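You operate a simulated robot arm through the tools that you are given. There is no shell and no other tool. Be economical: measure what you need, move in short steps, check, and stop when the job is done.

Carry out the task below with a simulated robot arm. There is one attempt and no reset: what you move stays moved.

TASK
Put the jar marked "62" from the cart 72 padded top on top of the beige tape roll and the jar labelled "75" on the corrugated sheet there.
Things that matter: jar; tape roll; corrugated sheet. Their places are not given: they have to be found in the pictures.

It is judged by the outcome, as a careful person would: the job done as asked, and still so three seconds after it is handed in. It fails if anything else is knocked over, pushed out of place, dropped, spilled or broken.

THE ROBOT
A 6-joint arm with a two-finger parallel gripper, fixed in place. Base frame: the origin is at the foot of the arm, x ahead of it, y to its left, z up. Lengths are in mm, angles in rad, forces in N, time in s.
With the tool pointing down near the work surface it reaches from about 240 to 660 mm from the base axis. Its first joint turns from -1.152 to 1.152 rad. Payload 2.9 kg.
Tool frame: the origin (TCP) lies between the finger pads and is the grasp point; the fingertips stand 30 mm ahead of it; z points along the fingers, y is the line along which they close. The gripper opens to 110 mm. The fingers are 20 mm wide and 10 mm thick; the gripper's body (48 by 112 mm) begins 55 mm behind the TCP.
Orientation is that of the tool frame in the base frame, as [roll, pitch, yaw] about the fixed x, y, z axes, in that order (R = Rz(yaw) Ry(pitch) Rx(roll)). With the fingers straight down and closing along the base's y, the tool's x points along the base's -x, its y along +y and its z along -z.

THE INTERFACE
- The arm moves only by the tool apply_moves. Its argument "commands" is a list that holds one entry, the list of rows, each a list of 5 numbers: the shift along the tool's x, y, z in units of 30 mm (1.0 is 30 mm), then the turn about the tool's z in units of 4 degrees (1.0 is 4 degrees), then the opening, from 0 (shut) to 1 (fully open). In form: [[[x, y, z, twist, grip], ...]]. A call has 1 to 8 rows; each row shifts and turns the commanded pose from where the row before left it, along the tool's axes as they then stand. A call with a number of a shift or a turn outside -1 to 1 is refused whole. A row lasts 0.2 s, in which the tool goes at most 50 mm and 0.15 rad; a call with a longer step from one row to the next is refused whole, and so is a gripper value outside its range. A pose out of reach is approached as far as the arm can. The call stops where the force on the tool passes 40 N (or 10 N more than at its start, if that is more) or the arm is blocked; 0.2 s more then pass. The fingers move at their own pace (about 108 mm/s each) and stop on an object; they squeeze with about 32 N. The grip force told is the motor's: it shows also when the fingers shut on nothing. Time passes only in rows, and 0.2 s behind the last, so rows that do not move let the fingers close. It gives the time, the measured TCP pose, the force on the tool (base axes), the opening and the grip force at its end, in the units of the frame above (readings bear some noise).
- Cameras (640 x 400 px; columns grow to the right, rows downward): "scene" is fixed at [86.7, 454, 1369.1]; the picture's right is [-0.56, -0.83, 0.00], its down [-0.59, 0.40, -0.70] and it looks along [0.58, -0.39, -0.71] (base axes); focal length 312 px, centre (320, 200). "wrist" rides on the gripper at [-36, 0, -57] in the tool frame; the picture's right is [0.00, -1.00, 0.00], its down [0.97, 0.00, -0.24] and it looks along [0.24, 0.00, 0.97] (tool axes); focal length 218 px, centre (320, 200).
- capture(camera): a new picture of that camera. No time passes.
- probe_pixels(camera, pixels): for up to 12 pixels [column, row] of the newest picture of that camera ("zoom" is the newest enlarged one), the place [x, y, z] in the base frame of the surface seen there, good to about 2 mm. No time passes.
- inspect(camera, box): a new picture of the part [left, top, right, bottom] of that camera's present view, enlarged. No time passes.
- job_done(): hands the job in; it is judged then, once.

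Work in short steps. Measure before you move; look again where a grasp or a placing could have gone wrong, and mend it. You have 60 turns and 22 pictures in all, those below and enlarged ones among them. Open the gripper and draw the arm clear of the work before you hand the job in, unless the task says otherwise; then end with one line.

The tools are called after ">>>" as name(argument=value, ...) on one line, values as JSON. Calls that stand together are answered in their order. apply_moves: Moves the arm, as the interface text tells. Its arguments: {"type":"object","properties":{"commands":{"type":"array"}},"required":["commands"]} The other tools are called the same way: capture (camera) takes a picture; probe_pixels (camera, pixels) gives the place of the surface under pixels of a picture; inspect (camera, box) takes an enlarged picture of a part of a camera's view; job_done () hands the job in.

At the start:

```text
t: 0.0
tcp_pos: [348.1, 242.7, 1144.5]
tcp_rot: [3.141, 0.0, -3.141]
ft_force: [-0.3, -1.0, -0.1]
finger_gap: 109.9
grip_force: 0.1
```

scene: 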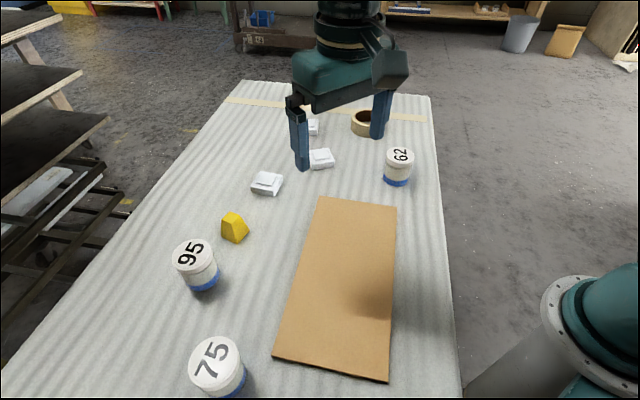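
wrist: 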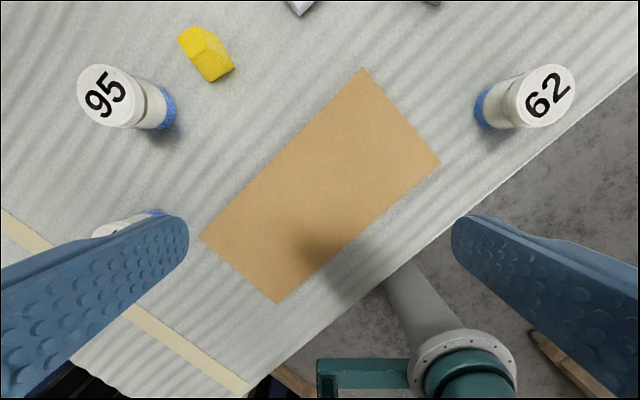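

I see jar 62 at about (399,165) in the scene, jar 75 at (217,366), the tape roll at (365,122) and the sheet. I'll probe them.

>>> probe_pixels(camera="scene", pixels=[[400, 155], [397, 183], [388, 152], [412, 156], [215, 364], [192, 375], [240, 352], [235, 392], [353, 118], [366, 113], [364, 134], [366, 121]])

>>> probe_pixels(camera="scene", pixels=[[320, 198], [396, 207], [276, 357], [387, 379], [340, 280], [330, 310], [310, 380], [420, 250], [196, 255], [235, 228]])

>>> inspect(camera="scene", box=[290, 80, 450, 200])

```text
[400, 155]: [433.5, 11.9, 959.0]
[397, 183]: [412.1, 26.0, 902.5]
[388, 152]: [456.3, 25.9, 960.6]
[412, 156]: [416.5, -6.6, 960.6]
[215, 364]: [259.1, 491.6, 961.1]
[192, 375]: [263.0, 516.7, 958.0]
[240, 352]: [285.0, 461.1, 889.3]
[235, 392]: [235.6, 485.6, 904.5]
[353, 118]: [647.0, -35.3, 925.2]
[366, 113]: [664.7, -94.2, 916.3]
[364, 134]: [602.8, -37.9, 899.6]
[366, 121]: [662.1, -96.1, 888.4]
```

```text
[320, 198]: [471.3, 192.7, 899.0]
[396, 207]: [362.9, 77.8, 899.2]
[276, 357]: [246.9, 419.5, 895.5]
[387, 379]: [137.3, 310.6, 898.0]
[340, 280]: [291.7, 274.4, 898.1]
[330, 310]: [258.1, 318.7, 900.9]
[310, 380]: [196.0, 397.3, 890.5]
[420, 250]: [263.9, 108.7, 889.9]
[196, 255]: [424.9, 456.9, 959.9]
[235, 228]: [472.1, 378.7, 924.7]
```

```text
3.33 times, centred on (370, 140) of scene
```

zoom: 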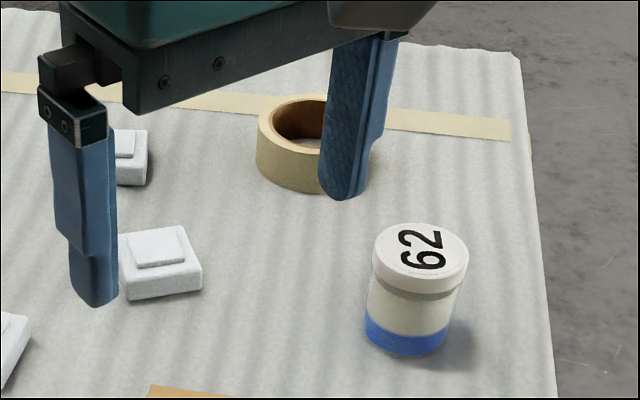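

The roll's top is near z=925, and the jar tops near 960. I'll refine the jar 62 and roll outlines in the zoom picture.

>>> probe_pixels(camera="zoom", pixels=[[376, 246], [464, 262], [421, 226], [418, 288], [420, 255], [262, 122], [290, 98], [275, 145], [310, 150], [280, 155], [290, 185], [318, 98]])

```text
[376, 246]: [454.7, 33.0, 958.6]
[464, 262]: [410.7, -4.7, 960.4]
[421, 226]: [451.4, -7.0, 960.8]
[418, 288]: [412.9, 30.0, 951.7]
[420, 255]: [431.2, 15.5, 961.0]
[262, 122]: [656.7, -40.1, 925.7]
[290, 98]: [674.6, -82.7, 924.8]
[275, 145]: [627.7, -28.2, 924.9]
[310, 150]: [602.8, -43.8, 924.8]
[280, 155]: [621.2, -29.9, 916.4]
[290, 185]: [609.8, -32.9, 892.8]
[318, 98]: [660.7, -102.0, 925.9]
```

Jar 62's centre is about (432,13), with a diameter of about 58 and a top at 960. I'll move above it at the present height, staying clear of everything.

>>> apply_moves(commands=[[[-0.35, -0.957, 0, 0, 1], [-0.35, -0.957, 0, 0, 1], [-0.35, -0.957, 0, 0, 1], [-0.35, -0.957, 0, 0, 1], [-0.35, -0.957, 0, 0, 1], [-0.35, -0.957, 0, 0, 1], [-0.35, -0.957, 0, 0, 1], [-0.35, -0.957, 0, 0, 1]]])

>>> capture(camera="wrist")

>>> capture(camera="scene")

```text
t: 1.8
tcp_pos: [431.9, 11.2, 1144.5]
tcp_rot: [-3.141, 0.0, 3.141]
ft_force: [-0.2, 0.2, -0.2]
finger_gap: 110.0
grip_force: 0.0
```

```text
18 pictures are left
```

wrist: 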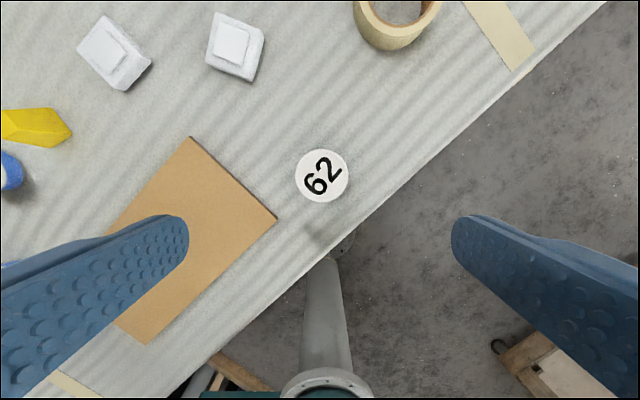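

```text
17 pictures are left
```

scene: 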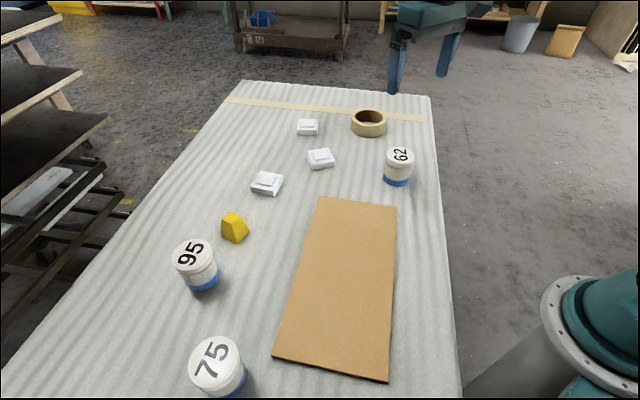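

The wrist view shows jar 62's lid centred near (322,176), and the roll is now unobstructed in the scene at (368,122). I'll measure both.

>>> probe_pixels(camera="wrist", pixels=[[298, 176], [347, 176], [322, 152], [322, 200], [355, 2], [360, 22], [383, 40], [415, 30], [434, 8]])

>>> inspect(camera="scene", box=[336, 100, 400, 140])

```text
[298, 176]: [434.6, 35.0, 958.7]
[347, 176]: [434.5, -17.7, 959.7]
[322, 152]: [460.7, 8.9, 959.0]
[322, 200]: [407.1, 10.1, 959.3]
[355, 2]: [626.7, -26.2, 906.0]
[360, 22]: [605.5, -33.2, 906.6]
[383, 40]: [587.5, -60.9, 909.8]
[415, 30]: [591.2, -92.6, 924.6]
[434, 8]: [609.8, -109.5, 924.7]
```

```text
10.00 times, centred on (368, 120) of scene
```

zoom: 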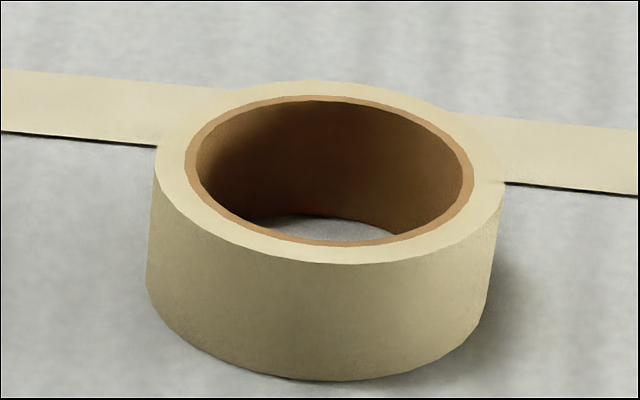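

The roll's hole looks large compared with the jar, so I'll measure the rim's outer and inner edges.

>>> probe_pixels(camera="zoom", pixels=[[160, 190], [500, 195], [315, 86], [340, 260], [188, 170], [469, 190], [318, 98], [340, 242], [225, 110], [440, 115], [220, 240], [455, 240]])

```text
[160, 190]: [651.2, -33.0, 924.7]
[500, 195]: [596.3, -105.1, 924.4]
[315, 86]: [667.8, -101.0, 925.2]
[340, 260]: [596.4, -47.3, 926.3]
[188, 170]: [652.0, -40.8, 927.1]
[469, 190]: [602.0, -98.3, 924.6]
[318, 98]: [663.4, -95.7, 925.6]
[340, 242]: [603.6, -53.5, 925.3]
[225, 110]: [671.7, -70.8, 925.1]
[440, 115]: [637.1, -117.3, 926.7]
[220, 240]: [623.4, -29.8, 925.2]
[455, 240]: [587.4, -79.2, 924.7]
```

The roll is about 90 mm outside and 70–75 mm inside, centred at (630,-74). The 54–58 mm jar would drop into the hole if centred, so it must sit on the rim, offset about 35 mm, at about (595,-70). First I'll descend on jar 62 and close.

>>> apply_moves(commands=[[[-0.05, 0, 1, 0, 1], [0, 0, 1, 0, 1], [0, 0, 1, 0, 1], [0, 0, 1, 0, 1], [0, 0, 1, 0, 1], [0, 0, 1, 0, 1], [0, 0, 0.95, 0, 1], [0, 0, 0, 0, 1]]])

>>> apply_moves(commands=[[[0, 0, 0, 0, 0.6], [0, 0, 0, 0, 0.4], [0, 0, 0, 0, 0.4], [0, 0, 0, 0, 0.4]]])

>>> capture(camera="scene")

```text
t: 3.6
tcp_pos: [434.0, 13.4, 937.8]
tcp_rot: [-3.14, 0.0, 3.141]
ft_force: [0.0, -0.3, 0.4]
finger_gap: 110.0
grip_force: 0.0
```

```text
t: 4.6
tcp_pos: [434.4, 13.9, 937.9]
tcp_rot: [3.14, -0.001, -3.141]
ft_force: [0.0, -0.6, -0.6]
finger_gap: 59.1
grip_force: 32.3
```

```text
15 pictures are left
```

scene: 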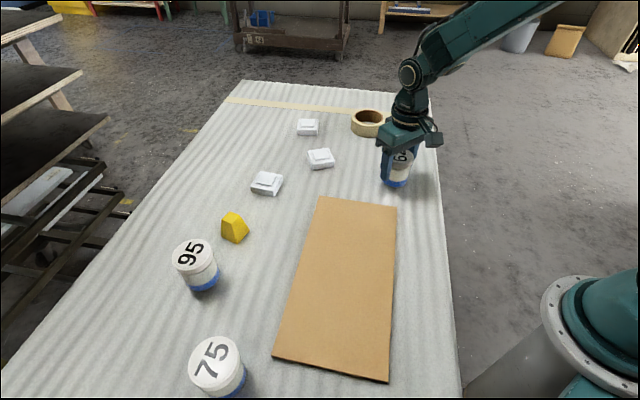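

Gripped at a 59 mm gap. I'll lift 110 mm and look at the jar from the wrist.

>>> apply_moves(commands=[[[0, 0, -0.3, 0, 0.4], [0, 0, -0.7, 0, 0.4], [0, 0, -1, 0, 0.4], [0, 0, -1, 0, 0.4], [0, 0, -0.7, 0, 0.4], [0, 0, 0, 0, 0.4]]])

>>> capture(camera="wrist")

```text
t: 6.0
tcp_pos: [433.8, 12.7, 1048.3]
tcp_rot: [-3.141, -0.001, -3.141]
ft_force: [-0.6, 0.5, -0.5]
finger_gap: 44.0
grip_force: 0.1
```

```text
14 pictures are left
```

wrist: 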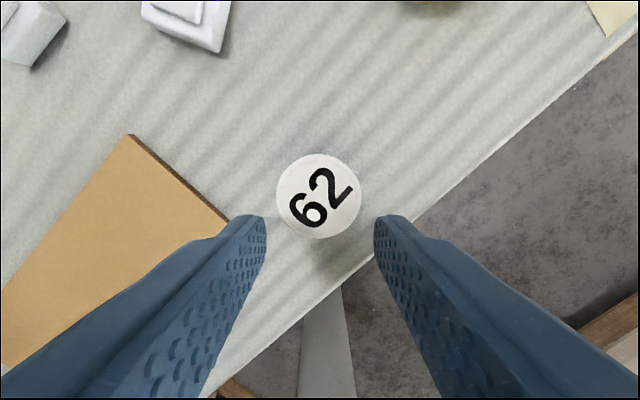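

The jar slipped out (gap fell to 44) and still stands on the table. I'll inspect its shape and position before regripping.

>>> inspect(camera="scene", box=[364, 135, 428, 195])

>>> probe_pixels(camera="wrist", pixels=[[279, 196], [358, 196], [319, 157], [319, 236], [319, 196]])

```text
6.67 times, centred on (396, 165) of scene
```

zoom: 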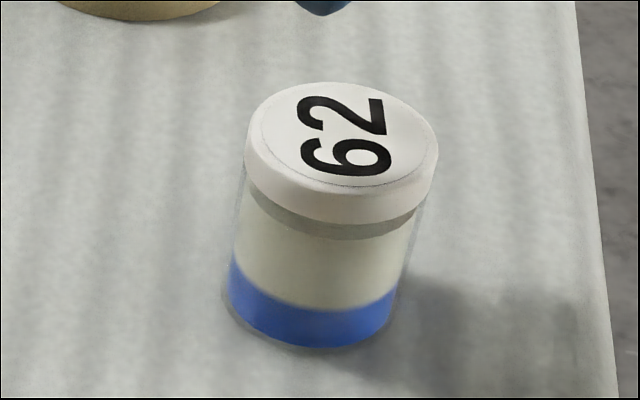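

```text
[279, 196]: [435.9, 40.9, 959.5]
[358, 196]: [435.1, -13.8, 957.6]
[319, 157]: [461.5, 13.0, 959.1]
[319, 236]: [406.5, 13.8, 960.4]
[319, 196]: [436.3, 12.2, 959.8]
```

The glass jar still stands, centred at (434.5,13.3). I'll regrip a bit lower with a full close command, let it settle, and lift very gently while watching the load.

>>> apply_moves(commands=[[[0, 0, 0, 0, 1], [0, 0, 0, 0, 1], [0, 0, 1, 0, 1], [0, 0, 1, 0, 1], [0, 0, 1, 0, 1], [0, 0, 0.9, 0, 1], [0, 0, 0, 0, 1]]])

>>> apply_moves(commands=[[[0, 0, 0, 0, 0], [0, 0, 0, 0, 0], [0, 0, 0, 0, 0], [0, 0, 0, 0, 0], [0, 0, 0, 0, 0]]])

>>> apply_moves(commands=[[[0, 0, -0.1, 0, 0], [0, 0, -0.1, 0, 0], [0, 0, -0.1, 0, 0], [0, 0, 0, 0, 0]]])

```text
t: 7.6
tcp_pos: [433.7, 13.6, 930.6]
tcp_rot: [3.141, 0.0, 3.141]
ft_force: [0.1, 0.6, -0.3]
finger_gap: 110.1
grip_force: 0.2
```

```text
t: 8.8
tcp_pos: [434.3, 14.9, 930.8]
tcp_rot: [3.141, 0.0, -3.14]
ft_force: [-0.2, -0.5, -0.4]
finger_gap: 59.2
grip_force: 31.8
```

```text
t: 9.8
tcp_pos: [435.1, 13.4, 939.4]
tcp_rot: [-3.141, 0.0, 3.141]
ft_force: [-0.2, 0.1, -1.5]
finger_gap: 59.0
grip_force: 31.7
```

The load reads only -1.5 N, so I'll check whether the jar actually rose.

>>> inspect(camera="scene", box=[364, 135, 428, 195])

```text
6.67 times, centred on (396, 165) of scene
```

zoom: 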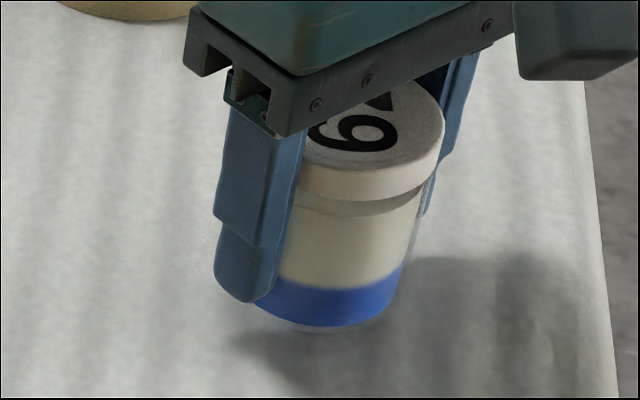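

The jar has lifted. I'll raise it gently further with the full close command.

>>> apply_moves(commands=[[[0, 0, -0.2, 0, 0], [0, 0, -0.3, 0, 0], [0, 0, -0.4, 0, 0], [0, 0, -0.4, 0, 0], [0, 0, -0.4, 0, 0], [0, 0, -0.4, 0, 0], [0, 0, -0.2, 0, 0], [0, 0, 0, 0, 0]]])

>>> inspect(camera="scene", box=[340, 95, 440, 195])

```text
t: 11.6
tcp_pos: [434.7, 12.8, 1009.2]
tcp_rot: [3.141, -0.001, -3.141]
ft_force: [0.0, 0.8, -2.1]
finger_gap: 58.9
grip_force: 32.6
```

```text
4.00 times, centred on (390, 145) of scene
```

zoom: 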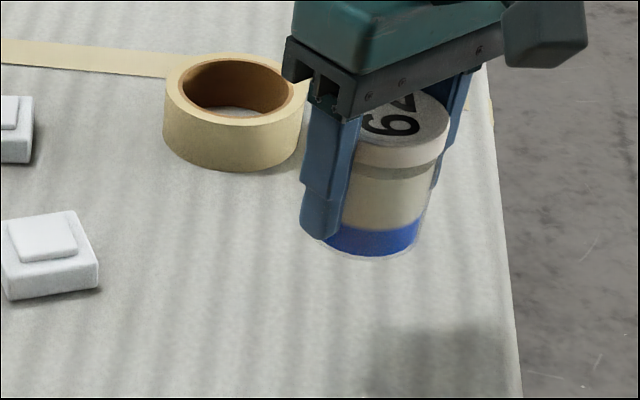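

Jar held. I'll check the lid height relative to the TCP for slip.

>>> probe_pixels(camera="zoom", pixels=[[415, 115], [430, 140], [380, 135], [370, 238], [395, 165]])

```text
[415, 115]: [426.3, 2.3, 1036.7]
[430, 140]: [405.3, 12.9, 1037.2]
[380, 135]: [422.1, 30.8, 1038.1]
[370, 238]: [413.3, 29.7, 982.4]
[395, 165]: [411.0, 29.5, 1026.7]
```

No meaningful slip: lid at TCP+28.5, so the jar's bottom is at TCP−42. I'll carry it to (595,-70) at this height in gentle steps.

>>> apply_moves(commands=[[[-0.2, -0.1, 0, 0, 0], [-0.4, -0.21, 0, 0, 0], [-0.5, -0.26, 0, 0, 0], [-0.5, -0.26, 0, 0, 0], [-0.5, -0.26, 0, 0, 0], [-0.5, -0.26, 0, 0, 0], [-0.4, -0.2, 0, 0, 0], [-0.2, -0.1, 0, 0, 0]]])

>>> apply_moves(commands=[[[-0.2, -0.1, 0, 0, 0], [-0.4, -0.21, 0, 0, 0], [-0.5, -0.26, 0, 0, 0], [-0.5, -0.26, 0, 0, 0], [-0.34, -0.18, 0, 0, 0], [-0.2, -0.1, 0, 0, 0], [0, 0, 0, 0, 0]]])

>>> capture(camera="wrist")

>>> inspect(camera="scene", box=[330, 70, 410, 150])

```text
t: 13.4
tcp_pos: [529.9, -35.6, 1010.5]
tcp_rot: [3.14, 0.0, -3.14]
ft_force: [0.5, -0.2, -2.3]
finger_gap: 59.2
grip_force: 32.4
```

```text
t: 15.0
tcp_pos: [595.2, -70.2, 1008.3]
tcp_rot: [3.141, 0.001, 3.141]
ft_force: [-0.3, -0.6, -1.6]
finger_gap: 59.2
grip_force: 31.8
```

```text
10 pictures are left
```

wrist: 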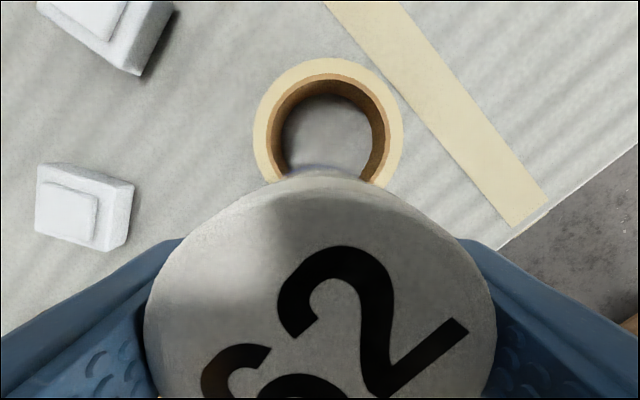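

```text
5.00 times, centred on (370, 110) of scene
```

zoom: 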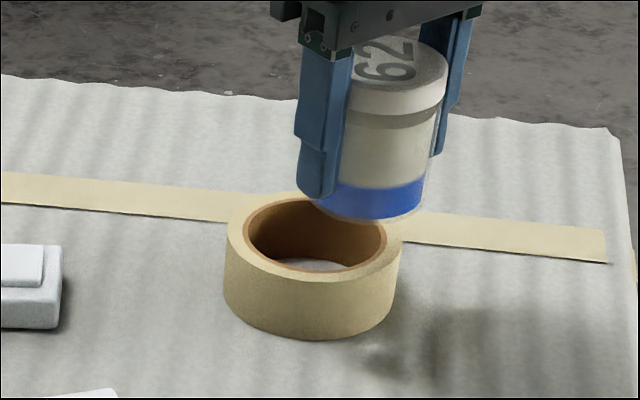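

The wrist view shows the roll's far part well, so I'll measure its centre and hole accurately before lowering.

>>> probe_pixels(camera="wrist", pixels=[[328, 60], [256, 132], [400, 132], [275, 80], [382, 80], [328, 76], [328, 83], [271, 132], [386, 140], [266, 175], [378, 182]])

>>> probe_pixels(camera="zoom", pixels=[[230, 235], [313, 278], [395, 255], [375, 218], [318, 264], [340, 78], [380, 55], [405, 75]])

```text
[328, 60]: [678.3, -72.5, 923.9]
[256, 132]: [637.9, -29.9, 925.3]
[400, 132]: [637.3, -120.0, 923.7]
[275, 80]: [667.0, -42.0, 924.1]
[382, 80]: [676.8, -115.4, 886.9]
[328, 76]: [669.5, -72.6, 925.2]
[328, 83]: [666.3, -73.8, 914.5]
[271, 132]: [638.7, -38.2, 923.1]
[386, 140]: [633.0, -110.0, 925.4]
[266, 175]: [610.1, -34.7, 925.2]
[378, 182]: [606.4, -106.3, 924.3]
```

```text
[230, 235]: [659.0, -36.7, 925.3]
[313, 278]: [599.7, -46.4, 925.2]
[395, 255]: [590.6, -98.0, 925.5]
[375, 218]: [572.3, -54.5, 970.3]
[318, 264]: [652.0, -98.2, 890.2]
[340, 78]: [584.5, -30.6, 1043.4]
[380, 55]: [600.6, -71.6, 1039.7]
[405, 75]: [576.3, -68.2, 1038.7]
```

Roll centre is about (632,-75), outer radius 46 and hole radius 35. The best jar centre is (597.5,-74.5), so I shift +2.5 in x and −4 in y and lower to just above the rim.

>>> apply_moves(commands=[[[-0.08, -0.14, 0.1, 0, 0], [0, 0, 0.3, 0, 0], [0, 0, 0.3, 0, 0], [0, 0, 0.25, 0, 0], [0, 0, 0.2, 0, 0], [0, 0, 0.05, 0, 0], [0, 0, 0, 0, 0]]])

>>> inspect(camera="scene", box=[330, 85, 410, 145])

```text
t: 16.6
tcp_pos: [596.8, -74.2, 972.7]
tcp_rot: [-3.14, -0.001, -3.142]
ft_force: [-0.2, -0.5, -1.4]
finger_gap: 59.1
grip_force: 31.6
```

```text
6.67 times, centred on (370, 115) of scene
```

zoom: 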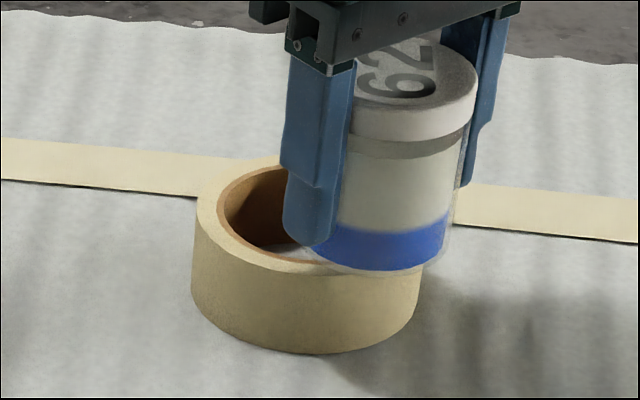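

The jar is just above the near rim. I'll lower 3.5 mm and read the force.

>>> apply_moves(commands=[[[0, 0, 0.05, 0, 0], [0, 0, 0.05, 0, 0], [0, 0, 0.02, 0, 0], [0, 0, 0, 0, 0]]])

>>> apply_moves(commands=[[[0, 0, 0.04, 0, 0], [0, 0, 0, 0, 0]]])

```text
t: 17.6
tcp_pos: [597.5, -74.1, 968.8]
tcp_rot: [3.14, -0.002, 3.14]
ft_force: [0.5, 1.3, -2.0]
finger_gap: 59.0
grip_force: 32.5
```

```text
t: 18.2
tcp_pos: [596.5, -73.4, 967.5]
tcp_rot: [3.141, -0.001, 3.141]
ft_force: [1.3, -0.7, -2.2]
finger_gap: 59.3
grip_force: 32.5
```

Still hanging (-2 N); I'll continue in 0.6–1 mm steps until the force changes sign.

>>> apply_moves(commands=[[[0, 0, 0.03, 0, 0], [0, 0, 0, 0, 0]]])

>>> apply_moves(commands=[[[0, 0, 0.03, 0, 0], [0, 0, 0, 0, 0]]])

```text
t: 18.8
tcp_pos: [597.2, -73.2, 965.8]
tcp_rot: [-3.141, 0.002, 3.141]
ft_force: [-0.9, -0.5, -2.5]
finger_gap: 59.1
grip_force: 32.6
```

```text
t: 19.4
tcp_pos: [596.4, -72.9, 966.6]
tcp_rot: [3.141, 0.003, 3.142]
ft_force: [-2.0, -0.8, 4.2]
finger_gap: 59.1
grip_force: 32.0
```

Contact (+4.2 N). I'll open slowly and look.

>>> apply_moves(commands=[[[0, 0, 0, 0, 0.54], [0, 0, 0, 0, 0.56], [0, 0, 0, 0, 0.6], [0, 0, 0, 0, 0.65]]])

>>> inspect(camera="scene", box=[330, 85, 410, 145])

```text
t: 20.4
tcp_pos: [596.3, -74.4, 965.5]
tcp_rot: [3.141, 0.0, 3.141]
ft_force: [0.0, -0.1, 0.1]
finger_gap: 71.6
grip_force: 0.1
```

```text
6.67 times, centred on (370, 115) of scene
```

zoom: 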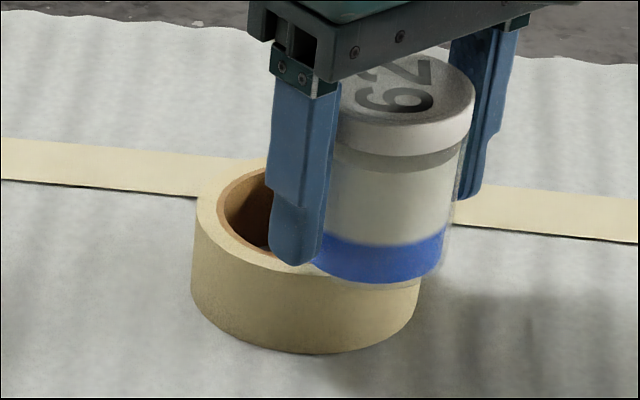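

Jar 62 stands on the rim. I'll open fully and rise straight up, then check.

>>> apply_moves(commands=[[[0, 0, 0, 0, 0.8], [0, 0, 0, 0, 0.9], [0, 0, -0.5, 0, 0.9], [0, 0, -1, 0, 0.9], [0, 0, -1, 0, 0.9], [0, 0, -1, 0, 0.9], [0, 0, -1, 0, 0.9], [0, 0, -1, 0, 0.9]]])

>>> apply_moves(commands=[[[0.563, 0.94, 0, 0, 1], [0.563, 0.94, 0, 0, 1], [0.563, 0.94, 0, 0, 1], [0.563, 0.94, 0, 0, 1], [0.563, 0.94, 0, 0, 1], [0.563, 0.94, 0, 0, 1], [0.563, 0.94, 0, 0, 1]]])

>>> apply_moves(commands=[[[0.563, 0.94, 0, 0, 1], [0.563, 0.94, 0, 0, 1], [0.563, 0.94, 0, 0, 1], [0.563, 0.94, 0, 0, 1], [0.563, 0.94, 0, 0, 1], [0.563, 0.94, 0, 0, 1], [0.563, 0.94, 0, 0, 1]]])

>>> apply_moves(commands=[[[0.563, 0.94, 0, 0, 1], [0.563, 0.94, 0, 0, 1], [0.563, 0.94, 0, 0, 1], [0.563, 0.94, 0, 0, 1], [0.563, 0.94, 0, 0, 1], [0.563, 0.94, 0, 0, 1], [0, 0, 0, 0, 1]]])

>>> capture(camera="wrist")

>>> capture(camera="scene")

```text
t: 22.2
tcp_pos: [596.1, -74.8, 1131.1]
tcp_rot: [-3.14, 0.0, -3.141]
ft_force: [0.4, -0.8, 0.9]
finger_gap: 99.0
grip_force: 0.1
```

```text
t: 23.8
tcp_pos: [479.5, 123.4, 1130.1]
tcp_rot: [-3.141, 0.0, 3.139]
ft_force: [-0.4, -0.7, 0.6]
finger_gap: 109.9
grip_force: 0.1
```

```text
t: 25.4
tcp_pos: [360.7, 322.2, 1132.2]
tcp_rot: [3.141, 0.001, 3.141]
ft_force: [-0.6, 0.5, 0.6]
finger_gap: 109.8
grip_force: 0.0
```

```text
t: 27.0
tcp_pos: [258.1, 492.6, 1130.5]
tcp_rot: [-3.14, 0.001, -3.141]
ft_force: [-0.3, 1.0, -0.5]
finger_gap: 110.3
grip_force: 0.0
```

```text
6 pictures are left
```

wrist: 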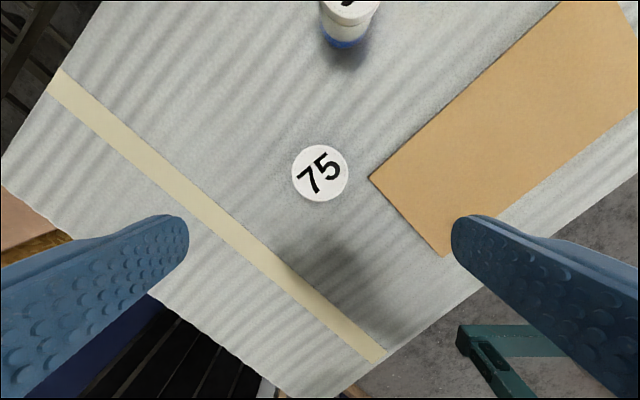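

```text
5 pictures are left
```

scene: 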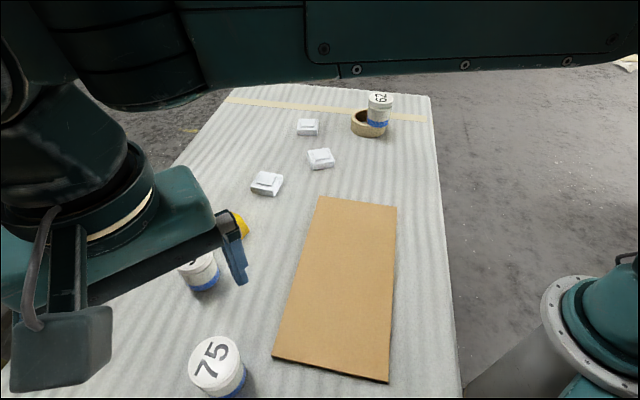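

Jar 62 stands on the roll. Now I'll measure jar 75's lid (centre near (320,173) in the wrist view) and the sheet's nearest corner.

>>> probe_pixels(camera="wrist", pixels=[[294, 173], [346, 173], [320, 147], [320, 199], [372, 178], [440, 250], [322, 172]])

```text
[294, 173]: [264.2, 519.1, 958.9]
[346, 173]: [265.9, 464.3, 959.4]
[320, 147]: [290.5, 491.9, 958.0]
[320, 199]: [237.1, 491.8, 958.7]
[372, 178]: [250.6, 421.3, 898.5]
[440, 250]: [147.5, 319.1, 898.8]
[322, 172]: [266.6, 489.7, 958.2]
```

Jar 75 is centred at (264.5,491.7). I'll descend with an opening of 0.85, so the right finger stays clear of the sheet's corner at (250,421).

>>> apply_moves(commands=[[[-0.21, -0.03, 0.5, 0, 0.85], [0, 0, 1, 0, 0.85], [0, 0, 1, 0, 0.85], [0, 0, 1, 0, 0.85], [0, 0, 1, 0, 0.85], [0, 0, 1, 0, 0.85], [0, 0, 1, 0, 0.85], [0, 0, 0.15, 0, 0.85]]])

>>> apply_moves(commands=[[[0, 0, 0, 0, 0], [0, 0, 0, 0, 0], [0, 0, 0, 0, 0], [0, 0, 0, 0, 0], [0, 0, 0, 0, 0]]])

>>> apply_moves(commands=[[[0, 0, -0.1, 0, 0], [0, 0, -0.1, 0, 0], [0, 0, -0.2, 0, 0], [0, 0, -0.3, 0, 0], [0, 0, -0.4, 0, 0], [0, 0, -0.4, 0, 0], [0, 0, -0.2, 0, 0], [0, 0, 0, 0, 0]]])

```text
t: 28.8
tcp_pos: [265.9, 490.9, 932.7]
tcp_rot: [-3.141, -0.002, -3.141]
ft_force: [0.1, 0.7, 0.5]
finger_gap: 93.5
grip_force: 0.0
```

```text
t: 30.0
tcp_pos: [264.6, 488.9, 931.9]
tcp_rot: [3.141, -0.001, -3.142]
ft_force: [0.0, 0.8, -0.3]
finger_gap: 58.9
grip_force: 32.3
```

```text
t: 31.8
tcp_pos: [265.3, 489.5, 983.8]
tcp_rot: [-3.141, 0.0, -3.142]
ft_force: [0.2, -0.2, -2.4]
finger_gap: 58.9
grip_force: 31.8
```

Held (−2.4 N, gap 58.9). I'll carry it gently towards the sheet's centre (304,250).

>>> apply_moves(commands=[[[0, -0.2, 0, 0, 0], [-0.1, -0.4, 0, 0, 0], [-0.1, -0.6, 0, 0, 0], [-0.1, -0.7, 0, 0, 0], [-0.1, -0.7, 0, 0, 0], [-0.1, -0.7, 0, 0, 0], [-0.1, -0.5, 0, 0, 0], [-0.05, -0.2, 0, 0, 0]]])

>>> apply_moves(commands=[[[-0.05, -0.2, 0, 0, 0], [-0.1, -0.4, 0, 0, 0], [-0.1, -0.6, 0, 0, 0], [-0.1, -0.7, 0, 0, 0], [-0.1, -0.7, 0, 0, 0], [-0.1, -0.7, 0, 0, 0], [-0.1, -0.5, 0, 0, 0], [0, -0.2, 0, 0, 0]]])

>>> apply_moves(commands=[[[0, 0, 0.2, 0, 0], [0, 0, 0.3, 0, 0], [0, 0, 0.3, 0, 0], [0, 0, 0.3, 0, 0], [0, 0, 0.15, 0, 0], [0, 0, 0, 0, 0]]])

>>> capture(camera="scene")

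```text
t: 33.6
tcp_pos: [285.2, 370.1, 983.8]
tcp_rot: [3.142, -0.001, -3.141]
ft_force: [0.0, -0.4, -1.8]
finger_gap: 59.0
grip_force: 32.4
```

```text
t: 35.4
tcp_pos: [304.3, 248.9, 982.4]
tcp_rot: [3.141, -0.001, 3.141]
ft_force: [0.0, 0.8, -1.6]
finger_gap: 59.1
grip_force: 31.9
```

```text
t: 36.8
tcp_pos: [305.1, 248.9, 945.2]
tcp_rot: [3.141, 0.0, 3.141]
ft_force: [-0.9, 0.1, -2.7]
finger_gap: 58.9
grip_force: 32.0
```

```text
4 pictures are left
```

scene: 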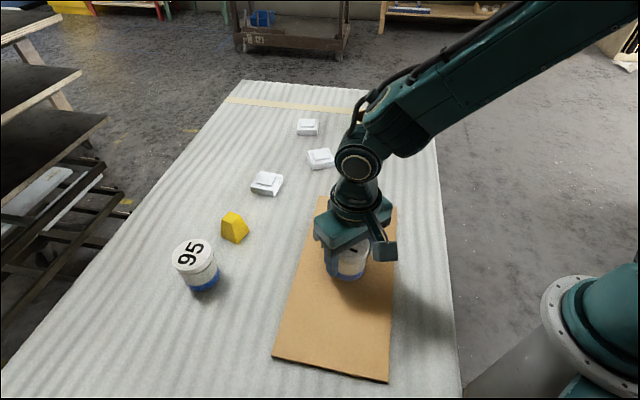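

The jar is over the sheet. I'll lower in ~1 mm steps to contact.

>>> apply_moves(commands=[[[0, 0, 0.05, 0, 0], [0, 0, 0.04, 0, 0], [0, 0, 0, 0, 0]]])

>>> apply_moves(commands=[[[0, 0, 0.03, 0, 0], [0, 0, 0, 0, 0]]])

```text
t: 37.6
tcp_pos: [304.1, 249.0, 942.7]
tcp_rot: [-3.141, 0.001, -3.142]
ft_force: [0.3, -0.4, -1.0]
finger_gap: 58.9
grip_force: 31.7
```

```text
t: 38.2
tcp_pos: [305.0, 249.5, 941.8]
tcp_rot: [3.141, 0.002, -3.141]
ft_force: [-3.0, -2.6, 13.8]
finger_gap: 59.2
grip_force: 32.4
```

Contact (13.8 N). Release slowly, then rise straight up.

>>> apply_moves(commands=[[[0, 0, -0.02, 0, 0], [0, 0, 0, 0, 0.54], [0, 0, 0, 0, 0.56], [0, 0, 0, 0, 0.6], [0, 0, 0, 0, 0.7], [0, 0, 0, 0, 0.9], [0, 0, 0, 0, 0.9]]])

>>> apply_moves(commands=[[[0, 0, -0.5, 0, 0.9], [0, 0, -1, 0, 0.9], [0, 0, -1, 0, 0.9], [0, 0, -1, 0, 0.9], [0, 0, -1, 0, 0.9], [0, 0, -1, 0, 0.9], [0, 0, -1, 0, 0.9], [0, 0, 0, 0, 0.9]]])

>>> capture(camera="scene")

```text
t: 39.8
tcp_pos: [304.4, 250.2, 942.5]
tcp_rot: [3.14, 0.0, 3.139]
ft_force: [0.1, -0.4, 1.2]
finger_gap: 99.1
grip_force: 0.0
```

```text
t: 41.6
tcp_pos: [304.7, 248.2, 1137.0]
tcp_rot: [-3.141, 0.0, -3.141]
ft_force: [0.6, -0.7, -0.2]
finger_gap: 99.3
grip_force: 0.0
```

```text
3 pictures are left
```

scene: 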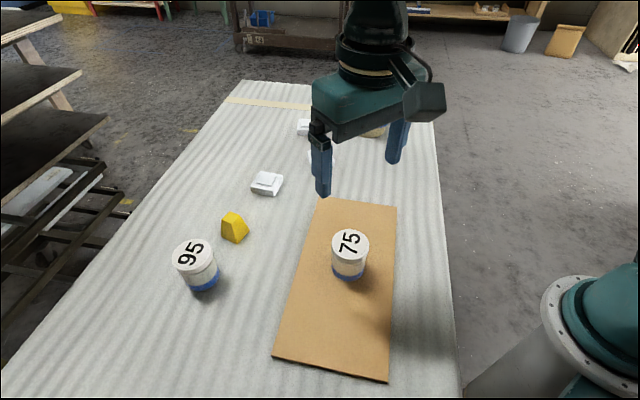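

Jar 75 stands on the sheet. I'll move the arm sideways to see jar 62 once more.

>>> apply_moves(commands=[[[0, 0.8, 0, 0, 0.9], [0, 0.8, 0, 0, 0.9], [0, 0.8, 0, 0, 0.9], [0, 0.8, 0, 0, 0.9], [0, 0.8, 0, 0, 0.9], [0, 0, 0, 0, 0.9]]])

>>> capture(camera="scene")

```text
t: 43.0
tcp_pos: [304.2, 368.9, 1137.7]
tcp_rot: [-3.141, -0.001, 3.141]
ft_force: [-0.2, -0.2, 0.7]
finger_gap: 98.9
grip_force: 0.2
```

```text
2 pictures are left
```

scene: 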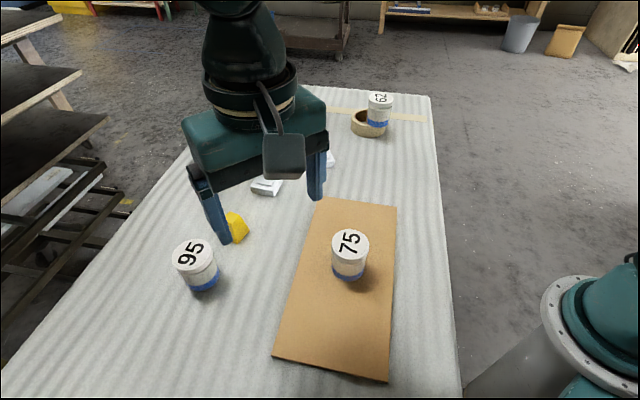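

Both jars stand where asked, nothing else has moved, and the gripper is open and clear, so I'm handing in.

>>> job_done()

```text
The job is handed in.
```

Jar 62 is standing on the beige tape roll and jar 75 on the corrugated sheet; jar 62 sits off-centre on the roll's rim because it would have dropped through the hole, and my first grip on it slipped but left it standing unharmed.
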